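You operate a simulated robot arm through the tools that you are given. There is no shell and no other tool. Be economical: measure what you need, move in short steps, check, and stop when the job is done.

You are at the controls of a simulated two-armed robot. One attempt, no reset.

Task
Hold the blue parts tray on the top of the long bench steady with one hand and put the blue cork in it with the other.

Only the result counts: the job must be done as asked and must still hold three seconds after the hand-in. Knocking over, shifting, dropping, spilling or breaking anything else fails it.

Robot
Two 7-joint arms with two-finger grippers on one trunk, on a base that drives. Base frame: it is fixed to the floor where the robot stands at the start and does not move with it; the origin is under the middle of the robot, x ahead of it, y to its left, z up; the surface under the hand at the start is at about z = 0.85. Readings come in m, degrees, newtons and seconds.
The left shoulder is at the start at [0.046, 0.175, 1.203], the right one opposite. With the tool pointing down near the work surface each hand reaches from about 0.1 to 0.84 m from the robot's upright axis, wherever it stands, measured 20 degrees to its own side. Places, roughly: blue parts tray [0.75, -1.5, 0.75]. Payload 2.94 kg a hand.
Tool frame (each hand has its own): the origin (TCP) lies between the finger pads and is the grasp point; the fingertips stand 0.03 m ahead of it; z points along the fingers, y is the line along which they close. The gripper opens to 0.138 m. The gripper's body begins 0.109 m behind the TCP.
Orientation is that of the tool frame in the base frame, as a unit quaternion [x, y, z, w]. With the fingers straight down and closing along the base's y, the tool's x points along the base's -x, its y along +y and its z along -z.

Tools
- The arms move only by the tool send_rows. It takes "left_steps", "right_steps" or both (then of equal length, played together; a hand with none holds still); each is a list of rows, each an object of numbers (a shift or turn left out is 0, a gripper value left out holds the last): "dx", "dy", "dz": the shift along the tool's x, y, z in units of 150 mm (1.0 is 150 mm); "rx", "ry", "rz": the turn, a rotation vector about the tool's x, y, z in units of 45 degrees (1.0 is 45 degrees); "fingers": the finger opening in m, from 0 to 0.138. In form: [{"dx": .., "dy": .., "dz": .., "rx": .., "ry": .., "rz": .., "fingers": ..}, ...]. A call has 1 to 8 rows; each row is the pose to reach, as a shift and turn from the pose commanded when the call began, along the tool's axes at that moment. A call with a number of a shift or a turn outside -1 to 1 is refused whole. Each row takes 0.2 s and may step no farther than 0.05 m and 8.6 degrees from the row before; otherwise, or with a gripper value out of range, the whole call is refused. A pose out of reach is approached as far as the arm can. The call stops where the force on the tool passes 40 N (or 10 N more than at its start, if that is more) or the arm is blocked; 0.2 s more then pass. Each finger halts on what it meets, pressing with about 31 N; the grip force reading is that of the motor and also rises with nothing between the fingers. The clock runs only during rows and for 0.2 s after the last one: add rows that repeat a pose to give the fingers time. The reply holds the time, the measured pose of the TCP, the force on the tool along the base axes, the opening and the grip force, in the units named above and with some noise, with the torque about the TCP (base axes, N m) and any sound that the robot's microphone picked up.
- Cameras (640 x 400 px; columns grow to the right, rows downward): "scene" is now at [0.1165, 0.002, 1.6743]; the picture's right is [0.03, -1.00, 0.00], its down [-0.80, -0.02, -0.60] and it looks along [0.60, 0.02, -0.80] (base axes); focal length 283 px, centre (320, 200). "left" rides on the left gripper at [0.071, -0.019, -0.146] in its tool frame; the picture's right is [0.26, 0.97, 0.00], its down [-0.85, 0.23, -0.48] and it looks along [-0.46, 0.12, 0.88] (tool axes); focal length 280 px, centre (320, 200). "right" rides on the right gripper at [0.071, 0.019, -0.146] in its tool frame; the picture's right is [-0.26, 0.97, 0.00], its down [-0.85, -0.23, -0.48] and it looks along [-0.46, -0.13, 0.88] (tool axes); focal length 280 px, centre (320, 200). There is no depth. A picture from a camera that has moved, and an enlarged one, comes with that camera's place and axes in the base frame and with its lens. The place of the scene camera against the robot may be out by one fixed shift of up to 0.012 m in any direction.
- get_image(camera): a new picture of that camera. No time passes.
- slide_trunk(by): slides the trunk up (or, below 0, down) by that many m; the arms and the scene camera ride with it, the base frame stays. It gives what a move gives, with no picture.
- drive_base(legs): drives the robot by 1 to 6 legs, each [ahead, turn to the left] in m and degrees, along the robot's own axes; the way and the turn of a leg run together, so that a leg with both is an arc; at most 1.5 m and 180 degrees a leg. The arms and the cameras ride along, it lands a little off, and it stops where it bumps. It gives what a move gives.
- head_to(pan, tilt): turns the head with the scene camera to pan (to the left, within 120 degrees either way) and tilt (down, from -29 to 69), counted from straight ahead of the robot. It gives what a move gives.
- inspect(camera, box): a new picture of the part [left, top, right, bottom] of that camera's present view, enlarged. No time passes.
- close_job(): hands the job in; it is judged then, once.

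Work in short steps. Places have to be worked out from the pictures, the camera data and where the tool is seen: move nearer, look again, correct. Check each grasp and each placing, and mend what went wrong. You have 120 turns and 108 pictures in all, those below and enlarged ones among them. Open the grippers and draw the arms clear of the work before you hand the job in, unless the task says otherwise; then end with one line.

The tools are called after "Request:" as a command line: name --argument value ..., lists and objects as JSON in quotes. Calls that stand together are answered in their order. send_rows: Moves the arms, as the interface text tells. Its arguments: {"type":"object","properties":{"left_steps":{"type":"array"},"right_steps":{"type":"array"}},"required":[]} The other tools are called the same way: slide_trunk (by) slides the trunk up or down; drive_base (legs) drives the base; head_to (pan, tilt) turns the head that bears the scene camera; get_image (camera) takes a picture; inspect (camera, box) takes an enlarged picture of a part of a camera's view; close_job () hands the job in.

At the start:

```text
time_s: 0.0
left_tool_pos: [0.6433, 0.2932, 1.0744]
left_orientation: [0.0, 1.0, 0.0, 0.0]
left_contact_force: [0.1, -0.3, 0.9]
left_ft_torque: [0.02, -0.01, -0.04]
left_opening: 0.1378
left_grip_force: 0.1
right_tool_pos: [0.5247, -0.243, 1.1737]
right_orientation: [0.0, 1.0, 0.001, -0.001]
right_contact_force: [0.1, 0.1, -0.6]
right_ft_torque: [0.01, 0.02, -0.02]
right_opening: 0.138
right_grip_force: 0.1
trunk travel left (down, up): [-0.375, 0.359]
robot x, y, heading: [0.0017, -0.0013, 0.0]
head pan, tilt: [1.5, 52.9]
```

scene: 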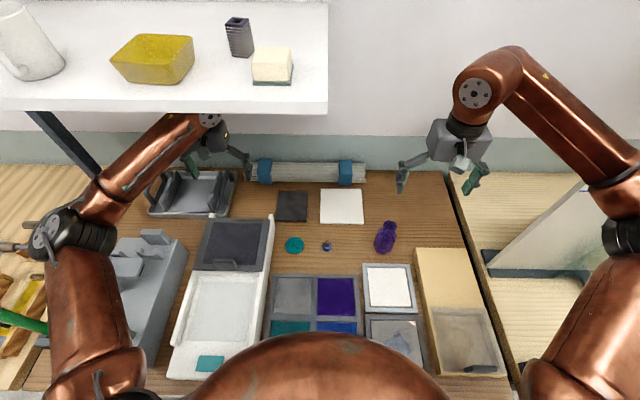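
right: 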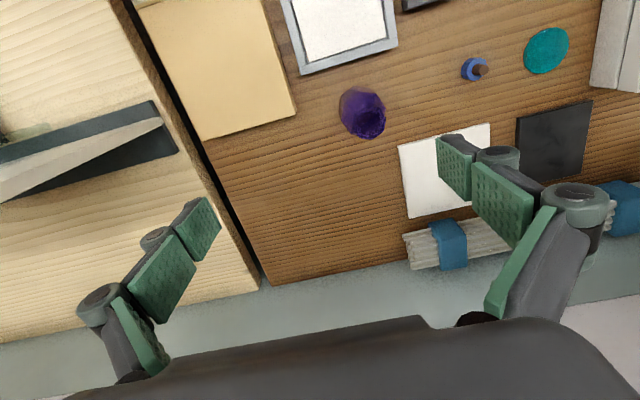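
left: 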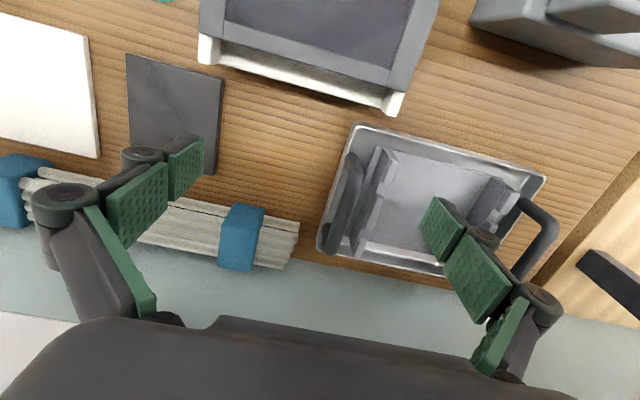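

The scene shows a small blue object near (326,246), possibly the cork. I'll enlarge it to check.

Request:
inspect --camera "scene" --box '[270, 180, 430, 280]'

Request:
inspect --camera "right" --box '[400, 20, 580, 132]'

Request:
head_to --pan -60 --tilt 40

Request:
get_image --camera "scene"

```text
4.00 times, centred on (350, 230) of scene
camera zoom: at [0.1165, 0.002, 1.6743], right [0.03, -1.0, 0.0], down [-0.8, -0.02, -0.6], along [0.6, 0.02, -0.8], focal length 1132 px, centre (200, 80)
```

zoom: 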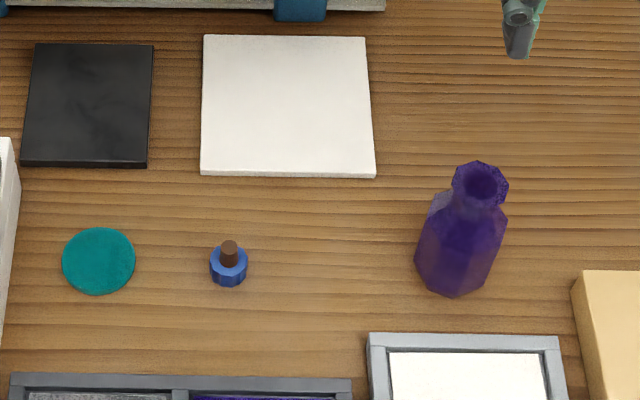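

```text
3.56 times, centred on (490, 76) of right
camera zoom: at [0.4536, -0.2245, 1.3199], right [0.26, 0.96, 0.0], down [0.85, -0.23, 0.47], along [0.46, -0.12, -0.88], focal length 997 px, centre (-284, 641)
```

zoom: 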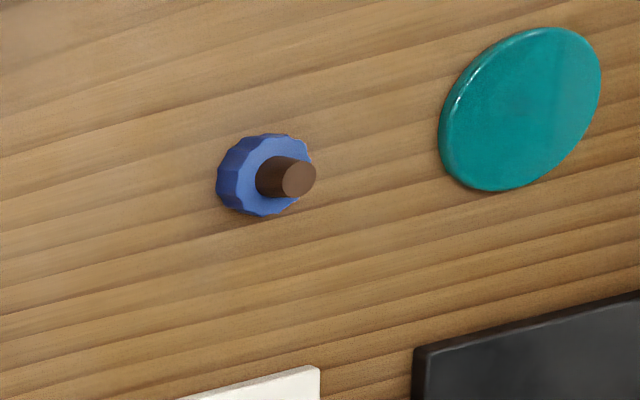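

```text
time_s: 1.3
left_tool_pos: [0.6437, 0.2922, 1.0754]
left_orientation: [0.001, 1.0, 0.0, 0.0]
left_contact_force: [-0.1, -0.4, 0.6]
left_ft_torque: [0.01, 0.02, 0.02]
left_opening: 0.138
left_grip_force: 0.1
right_tool_pos: [0.524, -0.2439, 1.174]
right_orientation: [0.001, 1.0, 0.0, -0.001]
right_contact_force: [0.4, 0.5, -0.4]
right_ft_torque: [0.0, 0.0, -0.01]
right_opening: 0.138
right_grip_force: 0.1
trunk travel left (down, up): [-0.375, 0.359]
robot x, y, heading: [0.0017, -0.0012, -0.1]
head pan, tilt: [-60.0, 40.0]
```

```text
102 pictures are left
camera scene: at [0.0849, -0.0735, 1.6923], right [-0.87, -0.5, 0.0], down [-0.32, 0.56, -0.77], along [0.38, -0.66, -0.64], focal length 283 px, centre (320, 200)
```

scene: 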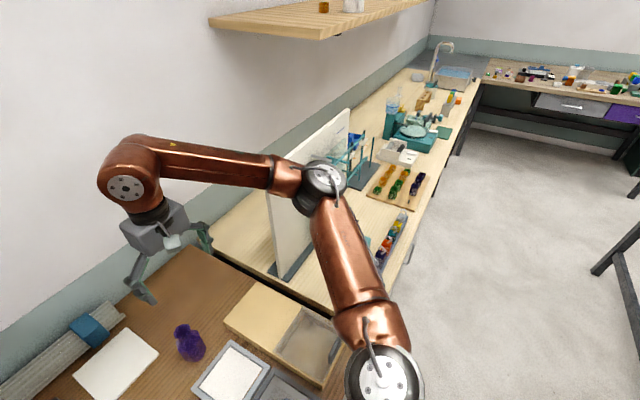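

There's a long, lower bench to the right holding many items. I'll enlarge it to look for the blue tray and any cork candidates.

Request:
inspect --camera "scene" --box '[320, 30, 560, 180]'

Request:
inspect --camera "scene" --box '[320, 120, 480, 280]'

Request:
inspect --camera "scene" --box '[480, 50, 640, 150]'

```text
2.67 times, centred on (440, 105) of scene
camera zoom: at [0.0849, -0.0735, 1.6923], right [-0.87, -0.5, 0.0], down [-0.32, 0.56, -0.77], along [0.38, -0.66, -0.64], focal length 755 px, centre (0, 453)
```

zoom: 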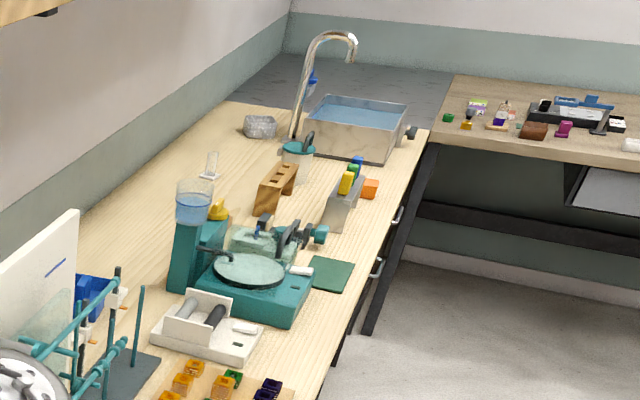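

```text
2.50 times, centred on (400, 200) of scene
camera zoom: at [0.0849, -0.0735, 1.6923], right [-0.87, -0.5, 0.0], down [-0.32, 0.56, -0.77], along [0.38, -0.66, -0.64], focal length 708 px, centre (120, 200)
```

zoom: 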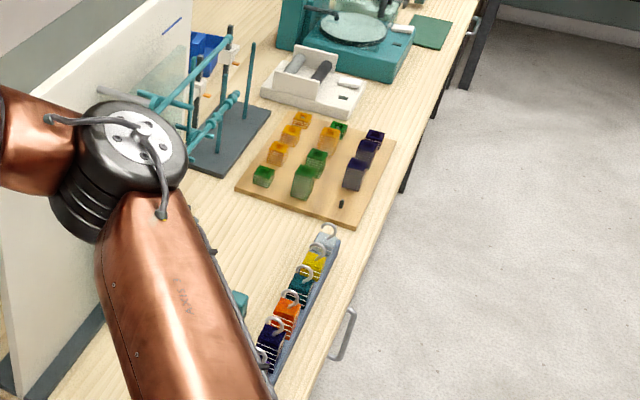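

```text
4.00 times, centred on (560, 100) of scene
camera zoom: at [0.0849, -0.0735, 1.6923], right [-0.87, -0.5, 0.0], down [-0.32, 0.56, -0.77], along [0.38, -0.66, -0.64], focal length 1132 px, centre (-640, 600)
```

zoom: 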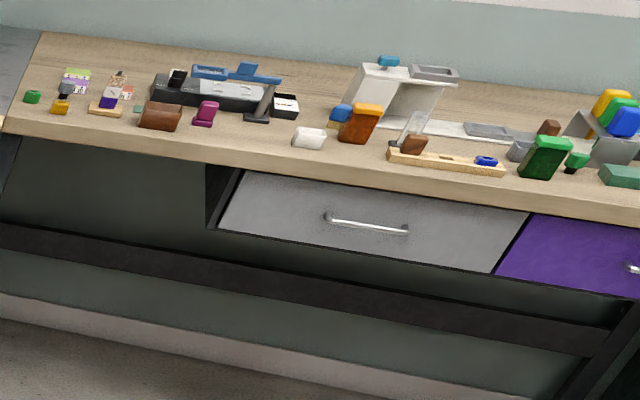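

The blue bin stands behind the teal stand near (355,140), which matches the given place. I'll look around the rest of the room before deciding which object is the cork.

Request:
head_to --pan -110 --tilt 30

Request:
get_image --camera "scene"

Request:
head_to --pan 50 --tilt 40

Request:
get_image --camera "scene"

Request:
head_to --pan 110 --tilt 30

Request:
get_image --camera "scene"

```text
time_s: 2.5
left_tool_pos: [0.6436, 0.2916, 1.0752]
left_orientation: [0.001, 1.0, 0.0, 0.0]
left_contact_force: [0.2, 0.1, 0.7]
left_ft_torque: [-0.01, 0.05, -0.03]
left_opening: 0.1381
left_grip_force: 0.0
right_tool_pos: [0.5238, -0.2437, 1.1752]
right_orientation: [0.001, 1.0, 0.0, -0.001]
right_contact_force: [-0.4, 0.6, 0.1]
right_ft_torque: [0.02, 0.0, 0.02]
right_opening: 0.1382
right_grip_force: 0.1
trunk travel left (down, up): [-0.375, 0.359]
robot x, y, heading: [0.003, 0.0008, -0.0]
head pan, tilt: [-110.0, 30.0]
```

```text
98 pictures are left
camera scene: at [0.0115, -0.085, 1.7077], right [-0.94, 0.34, 0.0], down [0.17, 0.47, -0.87], along [-0.3, -0.81, -0.5], focal length 283 px, centre (320, 200)
```

scene: 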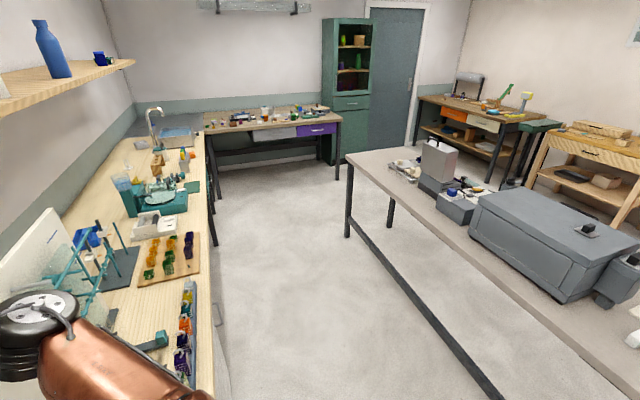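

```text
time_s: 5.0
left_tool_pos: [0.6434, 0.2934, 1.0751]
left_orientation: [0.001, 1.0, 0.0, 0.0]
left_contact_force: [-0.5, -0.2, -0.4]
left_ft_torque: [-0.02, 0.04, 0.02]
left_opening: 0.1383
left_grip_force: 0.1
right_tool_pos: [0.5233, -0.2424, 1.1745]
right_orientation: [0.0, 1.0, 0.001, -0.001]
right_contact_force: [0.3, -0.1, 1.0]
right_ft_torque: [0.01, 0.02, 0.01]
right_opening: 0.138
right_grip_force: 0.1
trunk travel left (down, up): [-0.375, 0.359]
robot x, y, heading: [0.0025, 0.0029, 0.3]
head pan, tilt: [50.0, 40.0]
```

```text
97 pictures are left
camera scene: at [0.097, 0.0652, 1.6923], right [0.77, -0.64, 0.0], down [-0.41, -0.49, -0.77], along [0.49, 0.59, -0.64], focal length 283 px, centre (320, 200)
```

scene: 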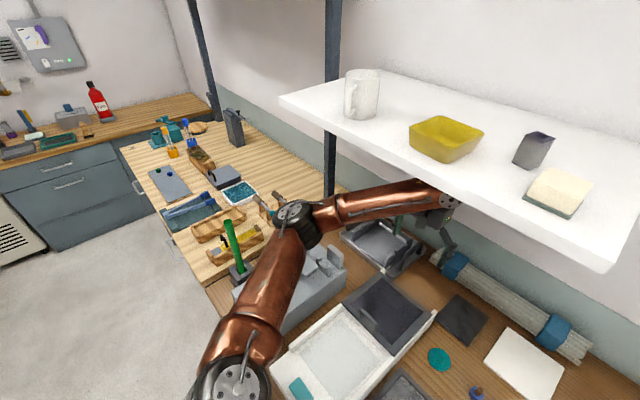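

```text
time_s: 6.3
left_tool_pos: [0.6429, 0.2932, 1.0744]
left_orientation: [0.001, 1.0, 0.0, 0.0]
left_contact_force: [-1.3, 0.1, -0.9]
left_ft_torque: [0.01, 0.01, 0.01]
left_opening: 0.1381
left_grip_force: 0.1
right_tool_pos: [0.5233, -0.2423, 1.1746]
right_orientation: [0.001, 1.0, 0.001, 0.0]
right_contact_force: [0.3, -0.5, 0.6]
right_ft_torque: [-0.03, 0.03, -0.03]
right_opening: 0.1381
right_grip_force: 0.1
trunk travel left (down, up): [-0.375, 0.359]
robot x, y, heading: [-0.0018, 0.0015, 0.1]
head pan, tilt: [110.0, 30.0]
```

```text
96 pictures are left
camera scene: at [0.0115, 0.0851, 1.7077], right [0.94, 0.34, 0.0], down [0.17, -0.47, -0.87], along [-0.3, 0.81, -0.5], focal length 283 px, centre (320, 200)
```

scene: 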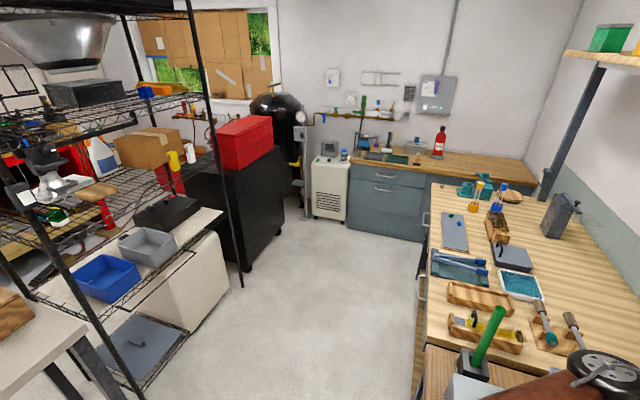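

The only likely cork is the small blue stopper with the brown peg on the bench in front of me, which I triangulate to about (0.542, -0.008). I'll bring the right hand over it with the fingers partly closed, since the teal disc is close.

Request:
send_rows --right_steps '[{"dy": 0.25, "fingers": 0.07}, {"dy": 0.5}, {"dy": 0.75}, {"dy": 1.0}]'

Request:
send_rows --right_steps '[{"dy": 0.2, "dx": -0.06, "dz": 0.15}, {"dy": 0.4, "dx": -0.12, "dz": 0.3}, {"dy": 0.56, "dx": -0.123, "dz": 0.5}, {"dy": 0.56, "dx": -0.123, "dz": 0.75}]'

Request:
get_image --camera "right"

Request:
head_to --pan 0 --tilt 55

Request:
get_image --camera "scene"

```text
time_s: 7.3
left_tool_pos: [0.6438, 0.2949, 1.0741]
left_orientation: [0.001, 1.0, 0.0, -0.001]
left_contact_force: [-0.2, 0.1, -0.6]
left_ft_torque: [-0.07, 0.01, -0.03]
left_opening: 0.1378
left_grip_force: 0.0
right_tool_pos: [0.5242, -0.092, 1.1747]
right_orientation: [0.001, 1.0, 0.0, -0.001]
right_contact_force: [0.9, 0.7, 0.2]
right_ft_torque: [-0.05, 0.01, 0.02]
right_opening: 0.07
right_grip_force: 0.0
trunk travel left (down, up): [-0.375, 0.359]
robot x, y, heading: [-0.0033, -0.0034, -0.1]
head pan, tilt: [110.0, 30.0]
```

```text
time_s: 8.3
left_tool_pos: [0.6417, 0.2984, 1.0738]
left_orientation: [0.0, 1.0, -0.002, 0.001]
left_contact_force: [-0.8, 0.9, 0.0]
left_ft_torque: [-0.03, -0.06, -0.01]
left_opening: 0.1379
left_grip_force: 0.1
right_tool_pos: [0.5406, -0.0031, 1.0654]
right_orientation: [0.001, 1.0, -0.003, 0.001]
right_contact_force: [-0.9, 0.1, 0.7]
right_ft_torque: [-0.01, -0.04, 0.01]
right_opening: 0.07
right_grip_force: 0.0
trunk travel left (down, up): [-0.375, 0.359]
robot x, y, heading: [0.0006, 0.002, 0.4]
head pan, tilt: [110.0, 30.0]
```

```text
95 pictures are left
camera right: at [0.4702, 0.0165, 1.2094], right [0.26, 0.96, -0.01], down [0.85, -0.23, 0.48], along [0.46, -0.13, -0.88], focal length 280 px, centre (320, 200)
```

right: 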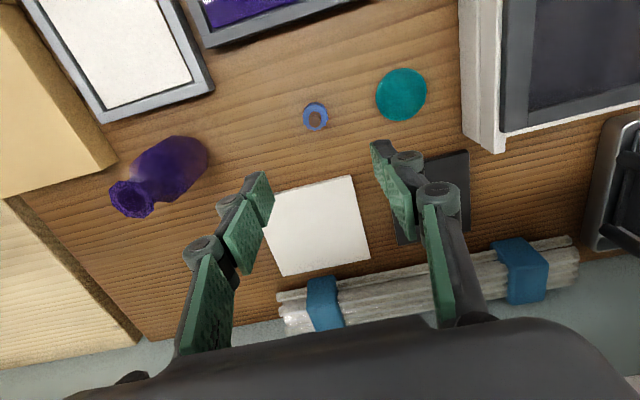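

```text
time_s: 10.1
left_tool_pos: [0.6426, 0.293, 1.0745]
left_orientation: [0.001, 1.0, 0.0, 0.0]
left_contact_force: [0.3, -0.1, 0.2]
left_ft_torque: [-0.02, -0.02, -0.01]
left_opening: 0.1379
left_grip_force: 0.0
right_tool_pos: [0.5417, -0.0106, 1.0627]
right_orientation: [0.001, 1.0, 0.0, 0.0]
right_contact_force: [0.5, 0.3, 0.2]
right_ft_torque: [-0.05, 0.01, -0.01]
right_opening: 0.0699
right_grip_force: 0.0
trunk travel left (down, up): [-0.375, 0.359]
robot x, y, heading: [0.0017, -0.0025, 0.1]
head pan, tilt: [0.0, 55.0]
```

```text
94 pictures are left
camera scene: at [0.1141, 0.0005, 1.6717], right [0.0, -1.0, 0.0], down [-0.82, 0.0, -0.57], along [0.57, 0.0, -0.82], focal length 283 px, centre (320, 200)
```

scene: 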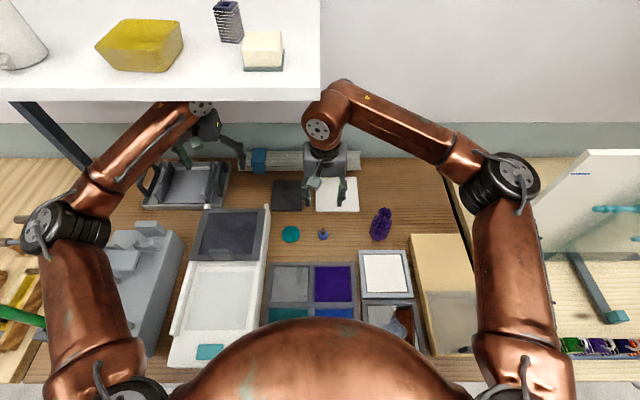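

The cork comes out at about (0.541, -0.011), nearly under the hand. I'll go down to about 0.95 and look again.

Request:
send_rows --right_steps '[{"dz": 0.2}, {"dz": 0.45}, {"dz": 0.7}, {"dz": 0.7}]'

Request:
get_image --camera "right"

Request:
inspect --camera "scene" --box '[260, 180, 420, 280]'

```text
time_s: 11.1
left_tool_pos: [0.6427, 0.2927, 1.075]
left_orientation: [0.001, 1.0, 0.0, -0.001]
left_contact_force: [-0.2, -0.6, 0.3]
left_ft_torque: [-0.03, -0.01, 0.03]
left_opening: 0.1379
left_grip_force: 0.1
right_tool_pos: [0.5426, -0.0093, 0.9577]
right_orientation: [0.0, 1.0, 0.0, 0.0]
right_contact_force: [-0.2, 0.1, -0.4]
right_ft_torque: [-0.05, 0.0, -0.02]
right_opening: 0.0699
right_grip_force: 0.1
trunk travel left (down, up): [-0.375, 0.359]
robot x, y, heading: [0.0012, 0.003, -0.0]
head pan, tilt: [0.0, 55.0]
```

```text
93 pictures are left
camera right: at [0.4717, 0.0096, 1.1027], right [0.26, 0.96, 0.0], down [0.85, -0.23, 0.48], along [0.46, -0.13, -0.88], focal length 280 px, centre (320, 200)
```

right: 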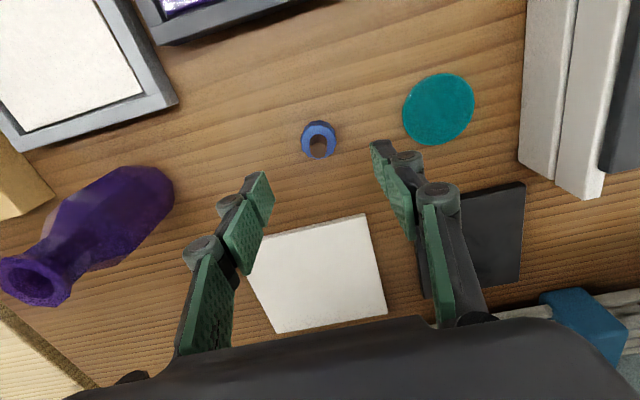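

```text
4.00 times, centred on (340, 230) of scene
camera zoom: at [0.114, 0.0006, 1.6717], right [0.0, -1.0, 0.0], down [-0.82, 0.0, -0.57], along [0.57, 0.0, -0.82], focal length 1132 px, centre (240, 80)
```

zoom: 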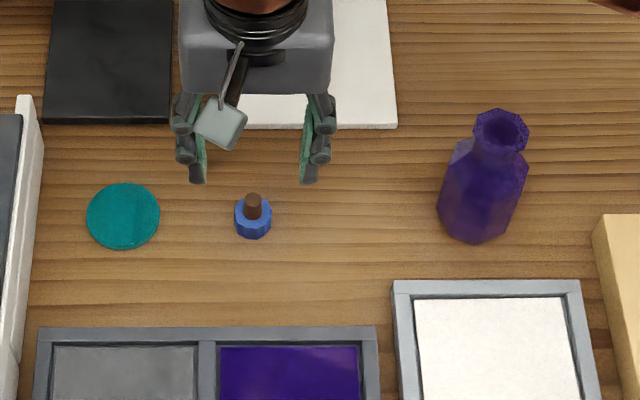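

The fingers straddle the cork and only need about 5 mm back in x. I'll lower to TCP 0.887 and look before closing.

Request:
send_rows --right_steps '[{"dx": 0.03, "dz": 0.15}, {"dx": 0.03, "dz": 0.3}, {"dx": 0.03, "dz": 0.4}, {"dx": 0.03, "dz": 0.47}, {"dx": 0.03, "dz": 0.47}]'

Request:
get_image --camera "right"

Request:
inspect --camera "scene" --box '[280, 200, 376, 260]'

```text
time_s: 12.3
left_tool_pos: [0.6422, 0.2934, 1.0751]
left_orientation: [0.002, 1.0, 0.0, 0.0]
left_contact_force: [0.5, -0.5, -0.8]
left_ft_torque: [-0.01, -0.01, 0.01]
left_opening: 0.1383
left_grip_force: 0.1
right_tool_pos: [0.5369, -0.0092, 0.8864]
right_orientation: [0.001, 1.0, 0.001, -0.001]
right_contact_force: [0.3, -0.1, 0.5]
right_ft_torque: [0.01, -0.03, 0.0]
right_opening: 0.0698
right_grip_force: 0.1
trunk travel left (down, up): [-0.375, 0.359]
robot x, y, heading: [0.0002, 0.0028, -0.0]
head pan, tilt: [0.0, 55.0]
```

```text
91 pictures are left
camera right: at [0.4675, 0.0095, 1.0317], right [0.26, 0.96, 0.0], down [0.85, -0.23, 0.48], along [0.46, -0.12, -0.88], focal length 280 px, centre (320, 200)
```

right: 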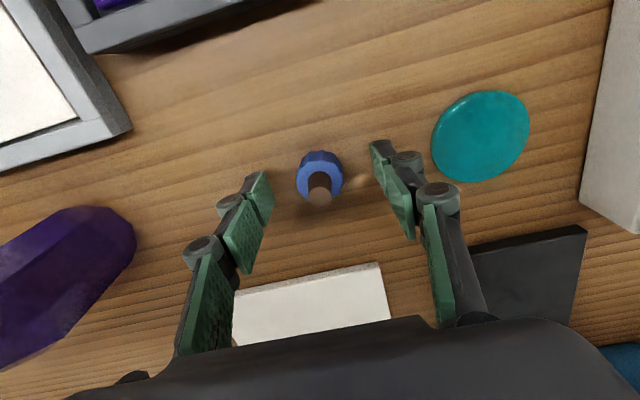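

```text
6.67 times, centred on (328, 230) of scene
camera zoom: at [0.1143, 0.0004, 1.6717], right [0.0, -1.0, 0.0], down [-0.82, 0.0, -0.57], along [0.57, 0.0, -0.82], focal length 1887 px, centre (267, 0)
```

zoom: 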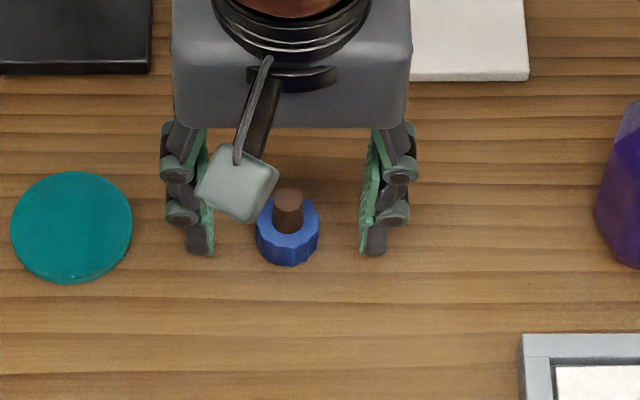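

The cork sits centred between the fingertips. I'll lower 2 mm and close gently on it.

Request:
send_rows --right_steps '[{"dz": 0.015}, {"dz": 0.015, "fingers": 0.04}, {"dz": 0.015, "fingers": 0.03}, {"dz": 0.015, "fingers": 0.02}, {"dz": 0.015, "fingers": 0.02}, {"dz": 0.015, "fingers": 0.015}, {"dz": 0.015, "fingers": 0.015}]'

Request:
get_image --camera "right"

```text
time_s: 13.9
left_tool_pos: [0.6424, 0.292, 1.0748]
left_orientation: [0.001, 1.0, 0.0, 0.0]
left_contact_force: [0.1, -0.1, 0.6]
left_ft_torque: [0.02, 0.02, 0.07]
left_opening: 0.1381
left_grip_force: 0.1
right_tool_pos: [0.5369, -0.0099, 0.8842]
right_orientation: [0.001, 1.0, 0.0, -0.001]
right_contact_force: [-0.4, -1.0, 0.6]
right_ft_torque: [-0.03, -0.02, 0.03]
right_opening: 0.0276
right_grip_force: 30.9
trunk travel left (down, up): [-0.375, 0.359]
robot x, y, heading: [0.0021, -0.0013, -0.2]
head pan, tilt: [0.0, 55.0]
```

```text
89 pictures are left
camera right: at [0.4676, 0.0096, 1.0297], right [0.26, 0.96, 0.0], down [0.85, -0.23, 0.47], along [0.46, -0.12, -0.88], focal length 280 px, centre (320, 200)
```

right: 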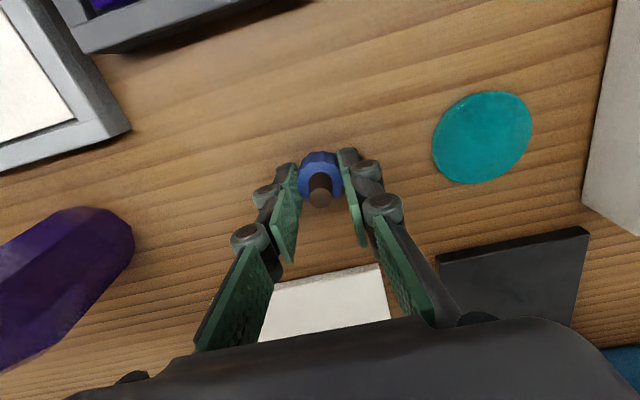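

The cork is gripped at 27.6 mm. I'll lift it straight up.

Request:
send_rows --right_steps '[{"dz": -0.1}, {"dz": -0.3}, {"dz": -0.6}, {"dz": -0.9}]'

Request:
send_rows --right_steps '[{"dz": -0.3}, {"dz": -0.6}, {"dz": -0.9}, {"dz": -0.9}]'

Request:
get_image --camera "right"

```text
time_s: 14.9
left_tool_pos: [0.6429, 0.2927, 1.0746]
left_orientation: [0.001, 1.0, 0.0, 0.0]
left_contact_force: [-1.1, -0.2, -0.5]
left_ft_torque: [0.0, -0.04, 0.02]
left_opening: 0.1379
left_grip_force: 0.0
right_tool_pos: [0.5375, -0.0077, 1.0199]
right_orientation: [0.001, 1.0, 0.0, -0.001]
right_contact_force: [-0.2, -0.5, 0.1]
right_ft_torque: [-0.01, 0.0, -0.01]
right_opening: 0.0279
right_grip_force: 31.3
trunk travel left (down, up): [-0.375, 0.359]
robot x, y, heading: [0.0018, -0.0036, 0.3]
head pan, tilt: [0.0, 55.0]
```

```text
time_s: 16.1
left_tool_pos: [0.6428, 0.2952, 1.0758]
left_orientation: [-0.001, 1.0, -0.001, -0.001]
left_contact_force: [-0.1, 1.2, -0.5]
left_ft_torque: [-0.13, 0.04, 0.0]
left_opening: 0.138
left_grip_force: 0.1
right_tool_pos: [0.5397, -0.0308, 1.1017]
right_orientation: [0.006, 0.998, -0.059, -0.02]
right_contact_force: [0.5, 1.1, 2.3]
right_ft_torque: [-0.17, -0.01, 0.0]
right_opening: 0.0275
right_grip_force: 31.6
trunk travel left (down, up): [-0.375, 0.359]
robot x, y, heading: [0.001, -0.0001, -0.2]
head pan, tilt: [0.0, 55.0]
stopped in row 4 (right hand): the arm was blocked; the commanded pose is now the measured one
```

```text
88 pictures are left
camera right: at [0.4756, 0.0064, 1.2468], right [0.27, 0.95, -0.12], down [0.86, -0.18, 0.47], along [0.42, -0.23, -0.88], focal length 280 px, centre (320, 200)
```

right: 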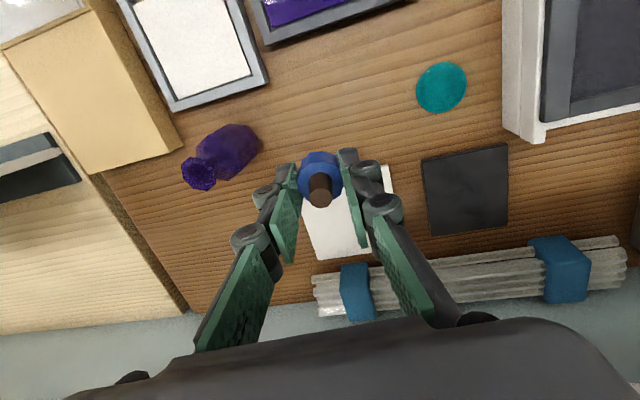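

The arm was blocked during the lift, perhaps by the shelf edge. I'll look before moving on.

Request:
get_image --camera "scene"

```text
87 pictures are left
camera scene: at [0.116, 0.0018, 1.6736], right [0.0, -1.0, 0.0], down [-0.82, 0.0, -0.57], along [0.57, 0.0, -0.82], focal length 283 px, centre (320, 200)
```

scene: 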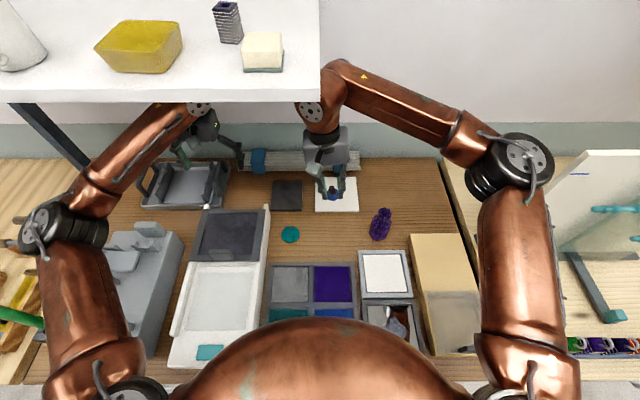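

The right wrist touched the shelf edge and tilted slightly, but nothing on the shelf moved. I'll go down a bit, move right out from under the shelf, and level the tool.

Request:
send_rows --right_steps '[{"dz": 0.15, "dy": -0.1}, {"dz": 0.2, "dy": -0.35, "rx": -0.08, "ry": -0.03}, {"dz": 0.2, "dy": -0.6, "rx": -0.15, "ry": -0.05, "rz": -0.015}, {"dz": 0.2, "dy": -0.9, "rx": -0.15, "ry": -0.05, "rz": -0.015}, {"dz": 0.2, "dy": -0.98, "rx": -0.15, "ry": -0.05, "rz": -0.015}]'

Request:
send_rows --right_steps '[{"dy": -0.25, "dz": -0.1}, {"dy": -0.4, "dz": -0.35}, {"dy": -0.4, "dz": -0.65}, {"dy": -0.4, "dz": -0.95}]'

Request:
get_image --camera "scene"

```text
time_s: 17.3
left_tool_pos: [0.6424, 0.2965, 1.073]
left_orientation: [0.0, 1.0, -0.001, -0.001]
left_contact_force: [-0.4, -0.4, -0.4]
left_ft_torque: [0.02, 0.0, -0.01]
left_opening: 0.1381
left_grip_force: 0.1
right_tool_pos: [0.5356, -0.1767, 1.0915]
right_orientation: [-0.002, 1.0, 0.0, 0.001]
right_contact_force: [0.5, -0.4, -0.4]
right_ft_torque: [0.04, 0.01, -0.02]
right_opening: 0.0277
right_grip_force: 30.3
trunk travel left (down, up): [-0.375, 0.359]
robot x, y, heading: [0.0012, 0.0003, -0.1]
head pan, tilt: [0.0, 55.0]
```

```text
time_s: 18.3
left_tool_pos: [0.6398, 0.2965, 1.0744]
left_orientation: [0.0, 1.0, -0.001, 0.001]
left_contact_force: [-0.1, -0.3, -0.1]
left_ft_torque: [-0.05, -0.08, 0.03]
left_opening: 0.1382
left_grip_force: 0.2
right_tool_pos: [0.5327, -0.2383, 1.2358]
right_orientation: [0.0, 1.0, 0.001, 0.003]
right_contact_force: [-0.8, 0.8, 0.0]
right_ft_torque: [-0.07, -0.07, 0.01]
right_opening: 0.0278
right_grip_force: 31.2
trunk travel left (down, up): [-0.375, 0.359]
robot x, y, heading: [-0.0036, 0.0005, 0.1]
head pan, tilt: [0.0, 55.0]
```

```text
86 pictures are left
camera scene: at [0.1106, 0.0037, 1.672], right [0.0, -1.0, 0.0], down [-0.82, 0.0, -0.57], along [0.57, 0.0, -0.82], focal length 283 px, centre (320, 200)
```

scene: 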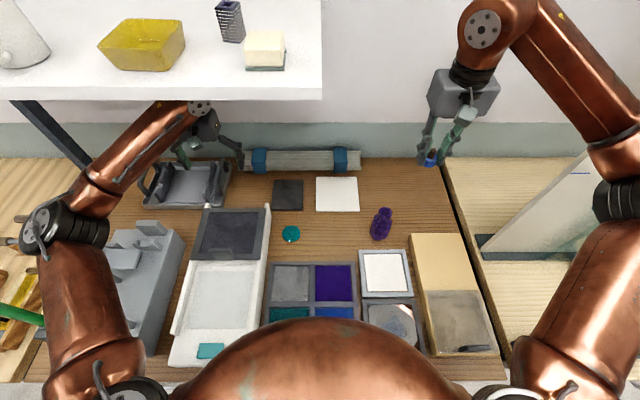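

The cork is held and the hand is clear. I'll pull both hands back toward the body before driving, bringing the left out from under the shelf and then up.

Request:
send_rows --left_steps '[{"dx": 0.2}, {"dx": 0.45}, {"dx": 0.7}, {"dx": 1.0}]' --right_steps '[{"dx": 0.2}, {"dx": 0.45}, {"dx": 0.7}, {"dx": 0.9}]'

Request:
send_rows --left_steps '[{"dx": 0.2, "dz": 0}, {"dx": 0.4, "dz": -0.05}, {"dx": 0.6, "dz": -0.3}, {"dx": 0.8, "dz": -0.5}, {"dx": 0.8, "dz": -0.8}]'

Request:
get_image --camera "scene"

```text
time_s: 19.3
left_tool_pos: [0.4898, 0.2929, 1.0776]
left_orientation: [0.0, 1.0, 0.0, 0.001]
left_contact_force: [-0.2, -0.7, 0.1]
left_ft_torque: [0.01, -0.05, -0.01]
left_opening: 0.138
left_grip_force: 0.1
right_tool_pos: [0.398, -0.2413, 1.2326]
right_orientation: [0.0, 1.0, 0.002, 0.004]
right_contact_force: [0.0, 0.4, 0.1]
right_ft_torque: [0.01, -0.04, 0.0]
right_opening: 0.0274
right_grip_force: 31.5
trunk travel left (down, up): [-0.375, 0.359]
robot x, y, heading: [0.0017, -0.0019, -0.1]
head pan, tilt: [0.0, 55.0]
```

```text
time_s: 20.5
left_tool_pos: [0.372, 0.2925, 1.196]
left_orientation: [0.001, 1.0, 0.001, -0.001]
left_contact_force: [-0.4, 0.2, 0.0]
left_ft_torque: [0.01, 0.02, -0.01]
left_opening: 0.1379
left_grip_force: 0.0
right_tool_pos: [0.4001, -0.2426, 1.2305]
right_orientation: [0.0, 1.0, 0.003, 0.002]
right_contact_force: [0.1, 0.1, -0.2]
right_ft_torque: [-0.01, 0.0, -0.04]
right_opening: 0.0278
right_grip_force: 30.7
trunk travel left (down, up): [-0.375, 0.359]
robot x, y, heading: [-0.0018, -0.0014, -0.1]
head pan, tilt: [0.0, 55.0]
```

```text
85 pictures are left
camera scene: at [0.1143, -0.0013, 1.6715], right [0.0, -1.0, 0.0], down [-0.82, 0.0, -0.57], along [0.57, 0.0, -0.82], focal length 283 px, centre (320, 200)
```

scene: 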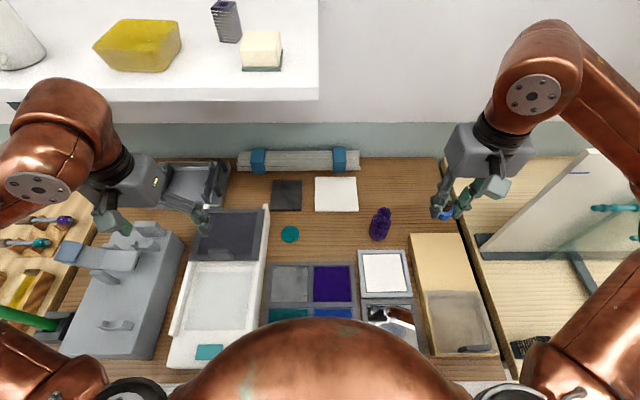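

Both hands are drawn in. I'll back up 0.2 m and turn right 90°, then look.

Request:
drive_base --legs '[[-0.22, 0], [0, -90]]'

Request:
head_to --pan 30 --tilt 40

Request:
get_image --camera "scene"

```text
time_s: 26.0
left_tool_pos: [0.0723, -0.3709, 1.195]
left_orientation: [0.706, 0.708, 0.0, 0.0]
left_contact_force: [-0.3, 0.0, 0.6]
left_ft_torque: [0.0, -0.01, 0.0]
left_opening: 0.1379
left_grip_force: 0.0
right_tool_pos: [-0.4604, -0.4012, 1.2309]
right_orientation: [0.706, 0.708, 0.0, 0.002]
right_contact_force: [-0.2, 0.7, -0.2]
right_ft_torque: [-0.02, 0.01, 0.0]
right_opening: 0.0277
right_grip_force: 31.2
trunk travel left (down, up): [-0.375, 0.359]
robot x, y, heading: [-0.2227, 0.0041, -90.1]
head pan, tilt: [0.0, 55.0]
```

```text
time_s: 27.0
left_tool_pos: [0.0738, -0.371, 1.1948]
left_orientation: [0.706, 0.708, 0.001, -0.001]
left_contact_force: [-0.3, 0.9, -0.2]
left_ft_torque: [0.01, -0.04, -0.04]
left_opening: 0.1379
left_grip_force: 0.1
right_tool_pos: [-0.4607, -0.4015, 1.2306]
right_orientation: [0.706, 0.709, 0.001, 0.002]
right_contact_force: [-0.2, -0.4, 1.3]
right_ft_torque: [-0.05, -0.02, -0.01]
right_opening: 0.0276
right_grip_force: 31.2
trunk travel left (down, up): [-0.375, 0.359]
robot x, y, heading: [-0.2235, -0.0023, -89.9]
head pan, tilt: [30.0, 40.0]
```

```text
84 pictures are left
camera scene: at [-0.1718, -0.1086, 1.6923], right [-0.87, -0.5, 0.0], down [-0.32, 0.56, -0.77], along [0.38, -0.66, -0.64], focal length 283 px, centre (320, 200)
```

scene: 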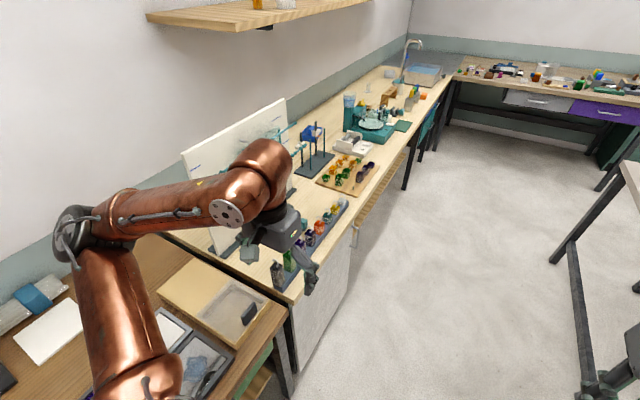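

The white screen by the bench edge has to stay clear of my left elbow. I'll look to the left to judge that gap before driving.

Request:
head_to --pan 70 --tilt 50

Request:
get_image --camera "scene"

```text
time_s: 28.1
left_tool_pos: [0.0747, -0.3724, 1.1952]
left_orientation: [0.706, 0.708, 0.0, -0.001]
left_contact_force: [-0.3, 0.9, -0.5]
left_ft_torque: [0.01, -0.01, 0.02]
left_opening: 0.1378
left_grip_force: 0.0
right_tool_pos: [-0.4602, -0.4021, 1.231]
right_orientation: [0.707, 0.708, 0.0, 0.002]
right_contact_force: [-0.2, 0.1, 0.0]
right_ft_torque: [0.02, 0.01, -0.04]
right_opening: 0.0275
right_grip_force: 31.2
trunk travel left (down, up): [-0.375, 0.359]
robot x, y, heading: [-0.2219, 0.0007, -89.9]
head pan, tilt: [70.0, 50.0]
```

```text
83 pictures are left
camera scene: at [-0.1419, -0.0612, 1.6782], right [-0.34, -0.94, 0.0], down [-0.72, 0.26, -0.64], along [0.6, -0.22, -0.77], focal length 283 px, centre (320, 200)
```

scene: 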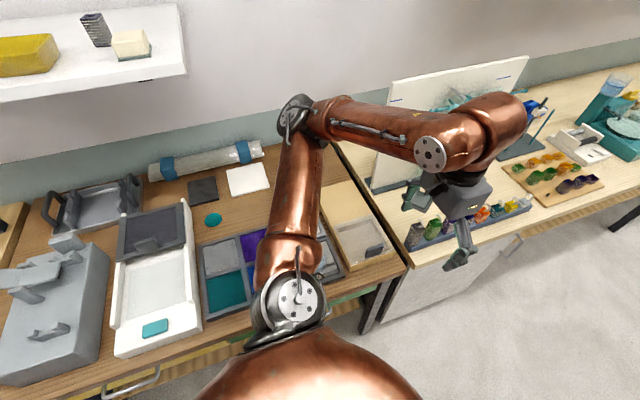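

The left elbow reaches to about x=0.4 and the screen starts at about 0.54, rising to z≈1.25. I'll raise the trunk 0.15 m so the elbows pass above the screen, then drive along a line slightly farther from the bench.

Request:
slide_trunk --by 0.15

Request:
drive_base --legs '[[0, -7], [0.6, 0], [0, 7], [0.4, 0]]'

Request:
head_to --pan 70 --tilt 45

Request:
get_image --camera "scene"

```text
time_s: 29.8
left_tool_pos: [0.0734, -0.3716, 1.3446]
left_orientation: [0.706, 0.708, 0.001, 0.0]
left_contact_force: [-0.1, 0.9, 0.0]
left_ft_torque: [0.0, 0.02, -0.02]
left_opening: 0.1378
left_grip_force: 0.0
right_tool_pos: [-0.4605, -0.4026, 1.3812]
right_orientation: [0.706, 0.709, 0.001, 0.003]
right_contact_force: [0.8, -0.3, 0.1]
right_ft_torque: [-0.01, 0.02, 0.0]
right_opening: 0.0275
right_grip_force: 30.7
trunk travel left (down, up): [-0.525, 0.209]
robot x, y, heading: [-0.2239, -0.0003, -89.7]
head pan, tilt: [70.0, 50.0]
```

```text
time_s: 36.5
left_tool_pos: [0.002, -1.3725, 1.345]
left_orientation: [0.706, 0.708, 0.001, -0.001]
left_contact_force: [0.2, 0.1, 0.2]
left_ft_torque: [0.02, 0.01, 0.0]
left_opening: 0.1378
left_grip_force: 0.1
right_tool_pos: [-0.5331, -1.4006, 1.3816]
right_orientation: [0.706, 0.708, 0.0, 0.003]
right_contact_force: [0.7, -0.5, -0.1]
right_ft_torque: [0.06, 0.0, -0.01]
right_opening: 0.0277
right_grip_force: 30.7
trunk travel left (down, up): [-0.525, 0.209]
robot x, y, heading: [-0.2897, -1.0012, -90.0]
head pan, tilt: [70.0, 50.0]
```

```text
time_s: 37.1
left_tool_pos: [0.0008, -1.3723, 1.3457]
left_orientation: [0.707, 0.708, 0.001, -0.001]
left_contact_force: [-0.2, 0.4, -0.3]
left_ft_torque: [0.01, -0.02, 0.03]
left_opening: 0.1379
left_grip_force: 0.0
right_tool_pos: [-0.5325, -1.4014, 1.3815]
right_orientation: [0.706, 0.709, 0.0, 0.003]
right_contact_force: [0.4, -0.4, 0.1]
right_ft_torque: [0.02, 0.0, -0.01]
right_opening: 0.0275
right_grip_force: 30.8
trunk travel left (down, up): [-0.525, 0.209]
robot x, y, heading: [-0.2966, -0.9973, -90.1]
head pan, tilt: [70.0, 45.0]
```

```text
82 pictures are left
camera scene: at [-0.2096, -1.0185, 1.835], right [-0.34, -0.94, 0.0], down [-0.66, 0.24, -0.71], along [0.66, -0.24, -0.71], focal length 283 px, centre (320, 200)
```

scene: 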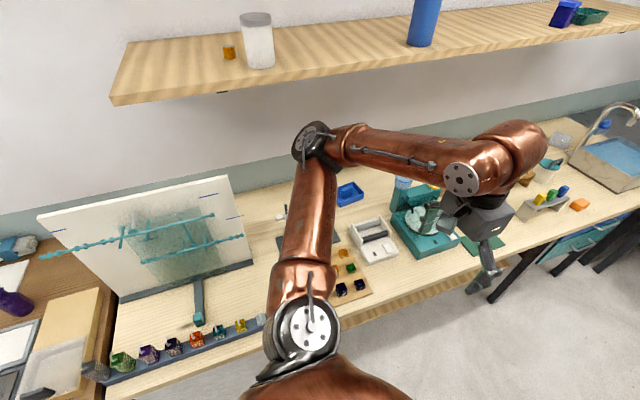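

The blue tray shows at about (349,194), behind the rack and stand. I'll drive 0.47 m further and turn left to face it.

Request:
drive_base --legs '[[0.47, 0], [0, 90]]'

Request:
head_to --pan 0 --tilt 42

Request:
get_image --camera "scene"

```text
time_s: 43.8
left_tool_pos: [0.0781, -1.1746, 1.3453]
left_orientation: [-0.006, 1.0, 0.0, 0.0]
left_contact_force: [-0.7, -0.2, -0.4]
left_ft_torque: [0.01, -0.01, 0.02]
left_opening: 0.1381
left_grip_force: 0.1
right_tool_pos: [0.1118, -1.7084, 1.3816]
right_orientation: [-0.006, 1.0, 0.001, 0.001]
right_contact_force: [0.1, -0.6, -0.3]
right_ft_torque: [-0.02, 0.01, 0.0]
right_opening: 0.0276
right_grip_force: 30.6
trunk travel left (down, up): [-0.525, 0.209]
robot x, y, heading: [-0.2928, -1.4741, 0.6]
head pan, tilt: [70.0, 45.0]
```

```text
time_s: 45.2
left_tool_pos: [0.0779, -1.175, 1.346]
left_orientation: [-0.006, 1.0, 0.0, -0.001]
left_contact_force: [-0.7, 0.0, -0.7]
left_ft_torque: [0.01, 0.0, 0.03]
left_opening: 0.1381
left_grip_force: 0.1
right_tool_pos: [0.113, -1.7081, 1.3813]
right_orientation: [-0.005, 1.0, 0.002, 0.001]
right_contact_force: [-0.2, -0.8, -0.7]
right_ft_torque: [0.01, 0.0, 0.0]
right_opening: 0.0277
right_grip_force: 31.0
trunk travel left (down, up): [-0.525, 0.209]
robot x, y, heading: [-0.2945, -1.4744, 0.8]
head pan, tilt: [0.0, 42.0]
```

```text
81 pictures are left
camera scene: at [-0.2098, -1.4713, 1.8393], right [0.01, -1.0, 0.0], down [-0.67, -0.01, -0.74], along [0.74, 0.01, -0.67], focal length 283 px, centre (320, 200)
```

scene: 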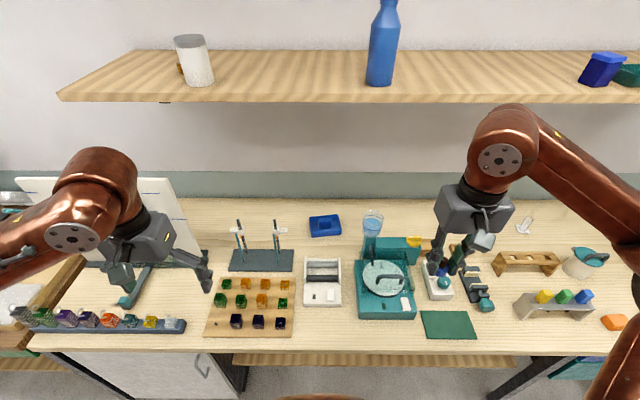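

Clear view. I'll zoom in on the blue tray.

Request:
inspect --camera "scene" --box '[270, 190, 430, 290]'

Request:
inspect --camera "scene" --box '[300, 206, 348, 246]'

```text
4.00 times, centred on (350, 240) of scene
camera zoom: at [-0.2098, -1.4713, 1.8393], right [0.01, -1.0, 0.0], down [-0.67, -0.01, -0.74], along [0.74, 0.01, -0.67], focal length 1132 px, centre (200, 40)
```

zoom: 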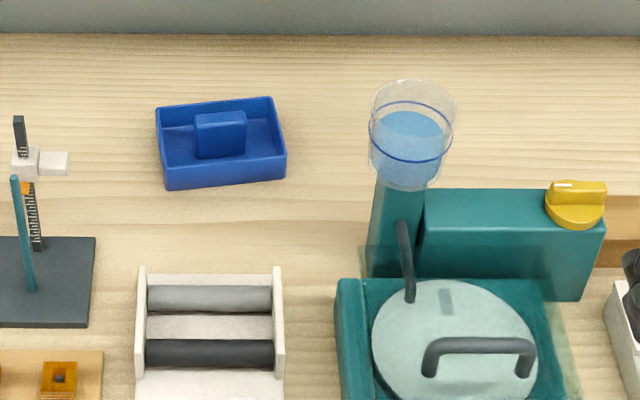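

```text
10.00 times, centred on (324, 226) of scene
camera zoom: at [-0.2098, -1.4713, 1.8393], right [0.01, -1.0, 0.0], down [-0.67, -0.01, -0.74], along [0.74, 0.01, -0.67], focal length 2831 px, centre (280, -60)
```

zoom: 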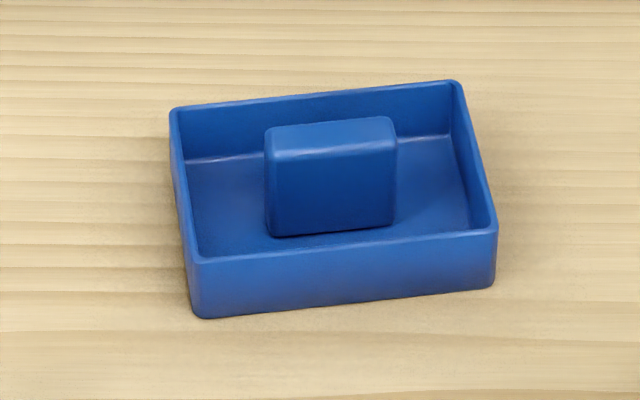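

The tray is centred near (0.747, -1.48), turned about 9°, and has a central block meant for gripping. The shelf above has its front at x≈0.49 and z≈1.55. I'll drive forward to about x=-0.02 to bring it into reach.

Request:
drive_base --legs '[[0.27, 0]]'

Request:
head_to --pan 0 --tilt 50

Request:
get_image --camera "scene"

```text
time_s: 47.1
left_tool_pos: [0.3456, -1.1708, 1.3448]
left_orientation: [-0.007, 1.0, 0.0, 0.0]
left_contact_force: [0.9, 0.5, 0.2]
left_ft_torque: [0.01, 0.07, -0.02]
left_opening: 0.1381
left_grip_force: 0.3
right_tool_pos: [0.3817, -1.7047, 1.3813]
right_orientation: [-0.007, 1.0, 0.001, 0.003]
right_contact_force: [-0.1, 0.5, 0.3]
right_ft_torque: [-0.02, 0.04, 0.0]
right_opening: 0.0273
right_grip_force: 30.7
trunk travel left (down, up): [-0.525, 0.209]
robot x, y, heading: [-0.0206, -1.4705, 0.5]
head pan, tilt: [0.0, 42.0]
```

```text
time_s: 47.8
left_tool_pos: [0.3455, -1.1712, 1.344]
left_orientation: [-0.007, 1.0, 0.0, 0.001]
left_contact_force: [1.0, -0.1, -0.1]
left_ft_torque: [0.0, 0.0, 0.01]
left_opening: 0.1378
left_grip_force: 0.1
right_tool_pos: [0.3813, -1.7047, 1.3819]
right_orientation: [-0.007, 1.0, 0.002, 0.002]
right_contact_force: [-0.3, 0.4, 0.1]
right_ft_torque: [-0.01, 0.03, 0.04]
right_opening: 0.0278
right_grip_force: 31.2
trunk travel left (down, up): [-0.525, 0.209]
robot x, y, heading: [-0.024, -1.4689, 0.9]
head pan, tilt: [0.0, 50.0]
```

```text
78 pictures are left
camera scene: at [0.0521, -1.4683, 1.8281], right [0.01, -1.0, 0.0], down [-0.77, -0.01, -0.64], along [0.64, 0.01, -0.77], focal length 283 px, centre (320, 200)
```

scene: 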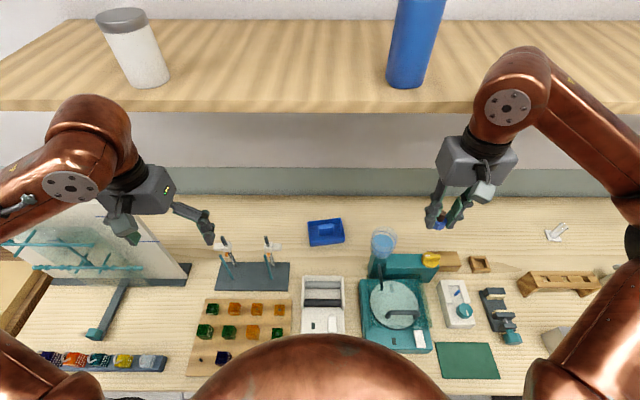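

Both wrists are now at shelf height (about 1.63), so I'll lower the hands in place to TCP z≈1.12 before reaching under the shelf.

Request:
send_rows --left_steps '[{"dz": 0.25}, {"dz": 0.5}, {"dz": 0.75}, {"dz": 1.0}]' --right_steps '[{"dz": 0.25}, {"dz": 0.5}, {"dz": 0.75}, {"dz": 1.0}]'

Request:
send_rows --left_steps '[{"dz": 0.15}, {"dz": 0.3}, {"dz": 0.45}, {"dz": 0.5}]' --right_steps '[{"dz": 0.2}, {"dz": 0.4}, {"dz": 0.6}, {"dz": 0.75}]'

Request:
get_image --camera "scene"

Request:
get_image --camera "left"

```text
time_s: 48.8
left_tool_pos: [0.3479, -1.1716, 1.1944]
left_orientation: [-0.008, 1.0, -0.001, 0.001]
left_contact_force: [0.9, 0.9, 0.4]
left_ft_torque: [-0.06, 0.02, 0.02]
left_opening: 0.1377
left_grip_force: 0.1
right_tool_pos: [0.3831, -1.7043, 1.23]
right_orientation: [-0.007, 1.0, 0.001, 0.001]
right_contact_force: [0.1, 0.8, -0.1]
right_ft_torque: [-0.01, 0.08, 0.0]
right_opening: 0.0276
right_grip_force: 31.0
trunk travel left (down, up): [-0.525, 0.209]
robot x, y, heading: [-0.022, -1.471, 0.6]
head pan, tilt: [0.0, 50.0]
```

```text
time_s: 49.8
left_tool_pos: [0.3525, -1.1668, 1.1248]
left_orientation: [-0.008, 1.0, 0.0, -0.001]
left_contact_force: [-0.6, -0.2, 0.1]
left_ft_torque: [-0.01, 0.03, 0.0]
left_opening: 0.1383
left_grip_force: 0.0
left hand out of reach, approached as far as the arm can: row 1, 2, 3, 4
right_tool_pos: [0.3832, -1.7034, 1.1175]
right_orientation: [-0.007, 1.0, 0.001, 0.001]
right_contact_force: [-0.3, -0.1, -0.3]
right_ft_torque: [0.03, 0.01, 0.02]
right_opening: 0.0278
right_grip_force: 31.5
trunk travel left (down, up): [-0.525, 0.209]
robot x, y, heading: [-0.0197, -1.4689, 0.7]
head pan, tilt: [0.0, 50.0]
```

```text
77 pictures are left
camera scene: at [0.0518, -1.469, 1.8281], right [0.01, -1.0, 0.0], down [-0.77, -0.01, -0.64], along [0.64, 0.01, -0.77], focal length 283 px, centre (320, 200)
```

scene: 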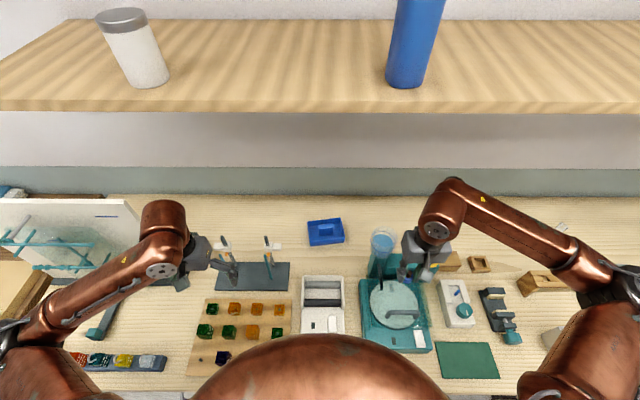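

```text
76 pictures are left
camera left: at [0.2831, -1.1871, 1.2714], right [-0.28, 0.96, 0.0], down [0.85, 0.24, 0.47], along [0.45, 0.13, -0.88], focal length 280 px, centre (320, 200)
```

left: 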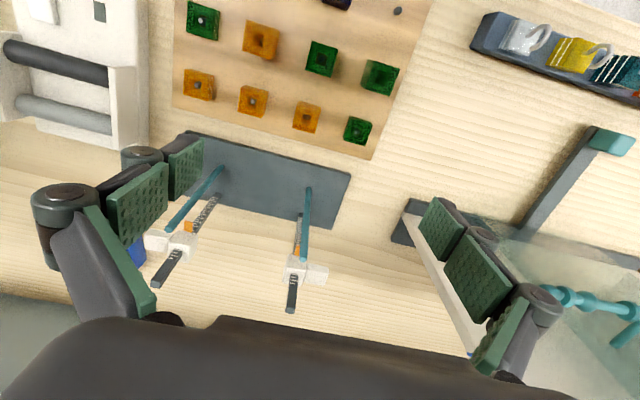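

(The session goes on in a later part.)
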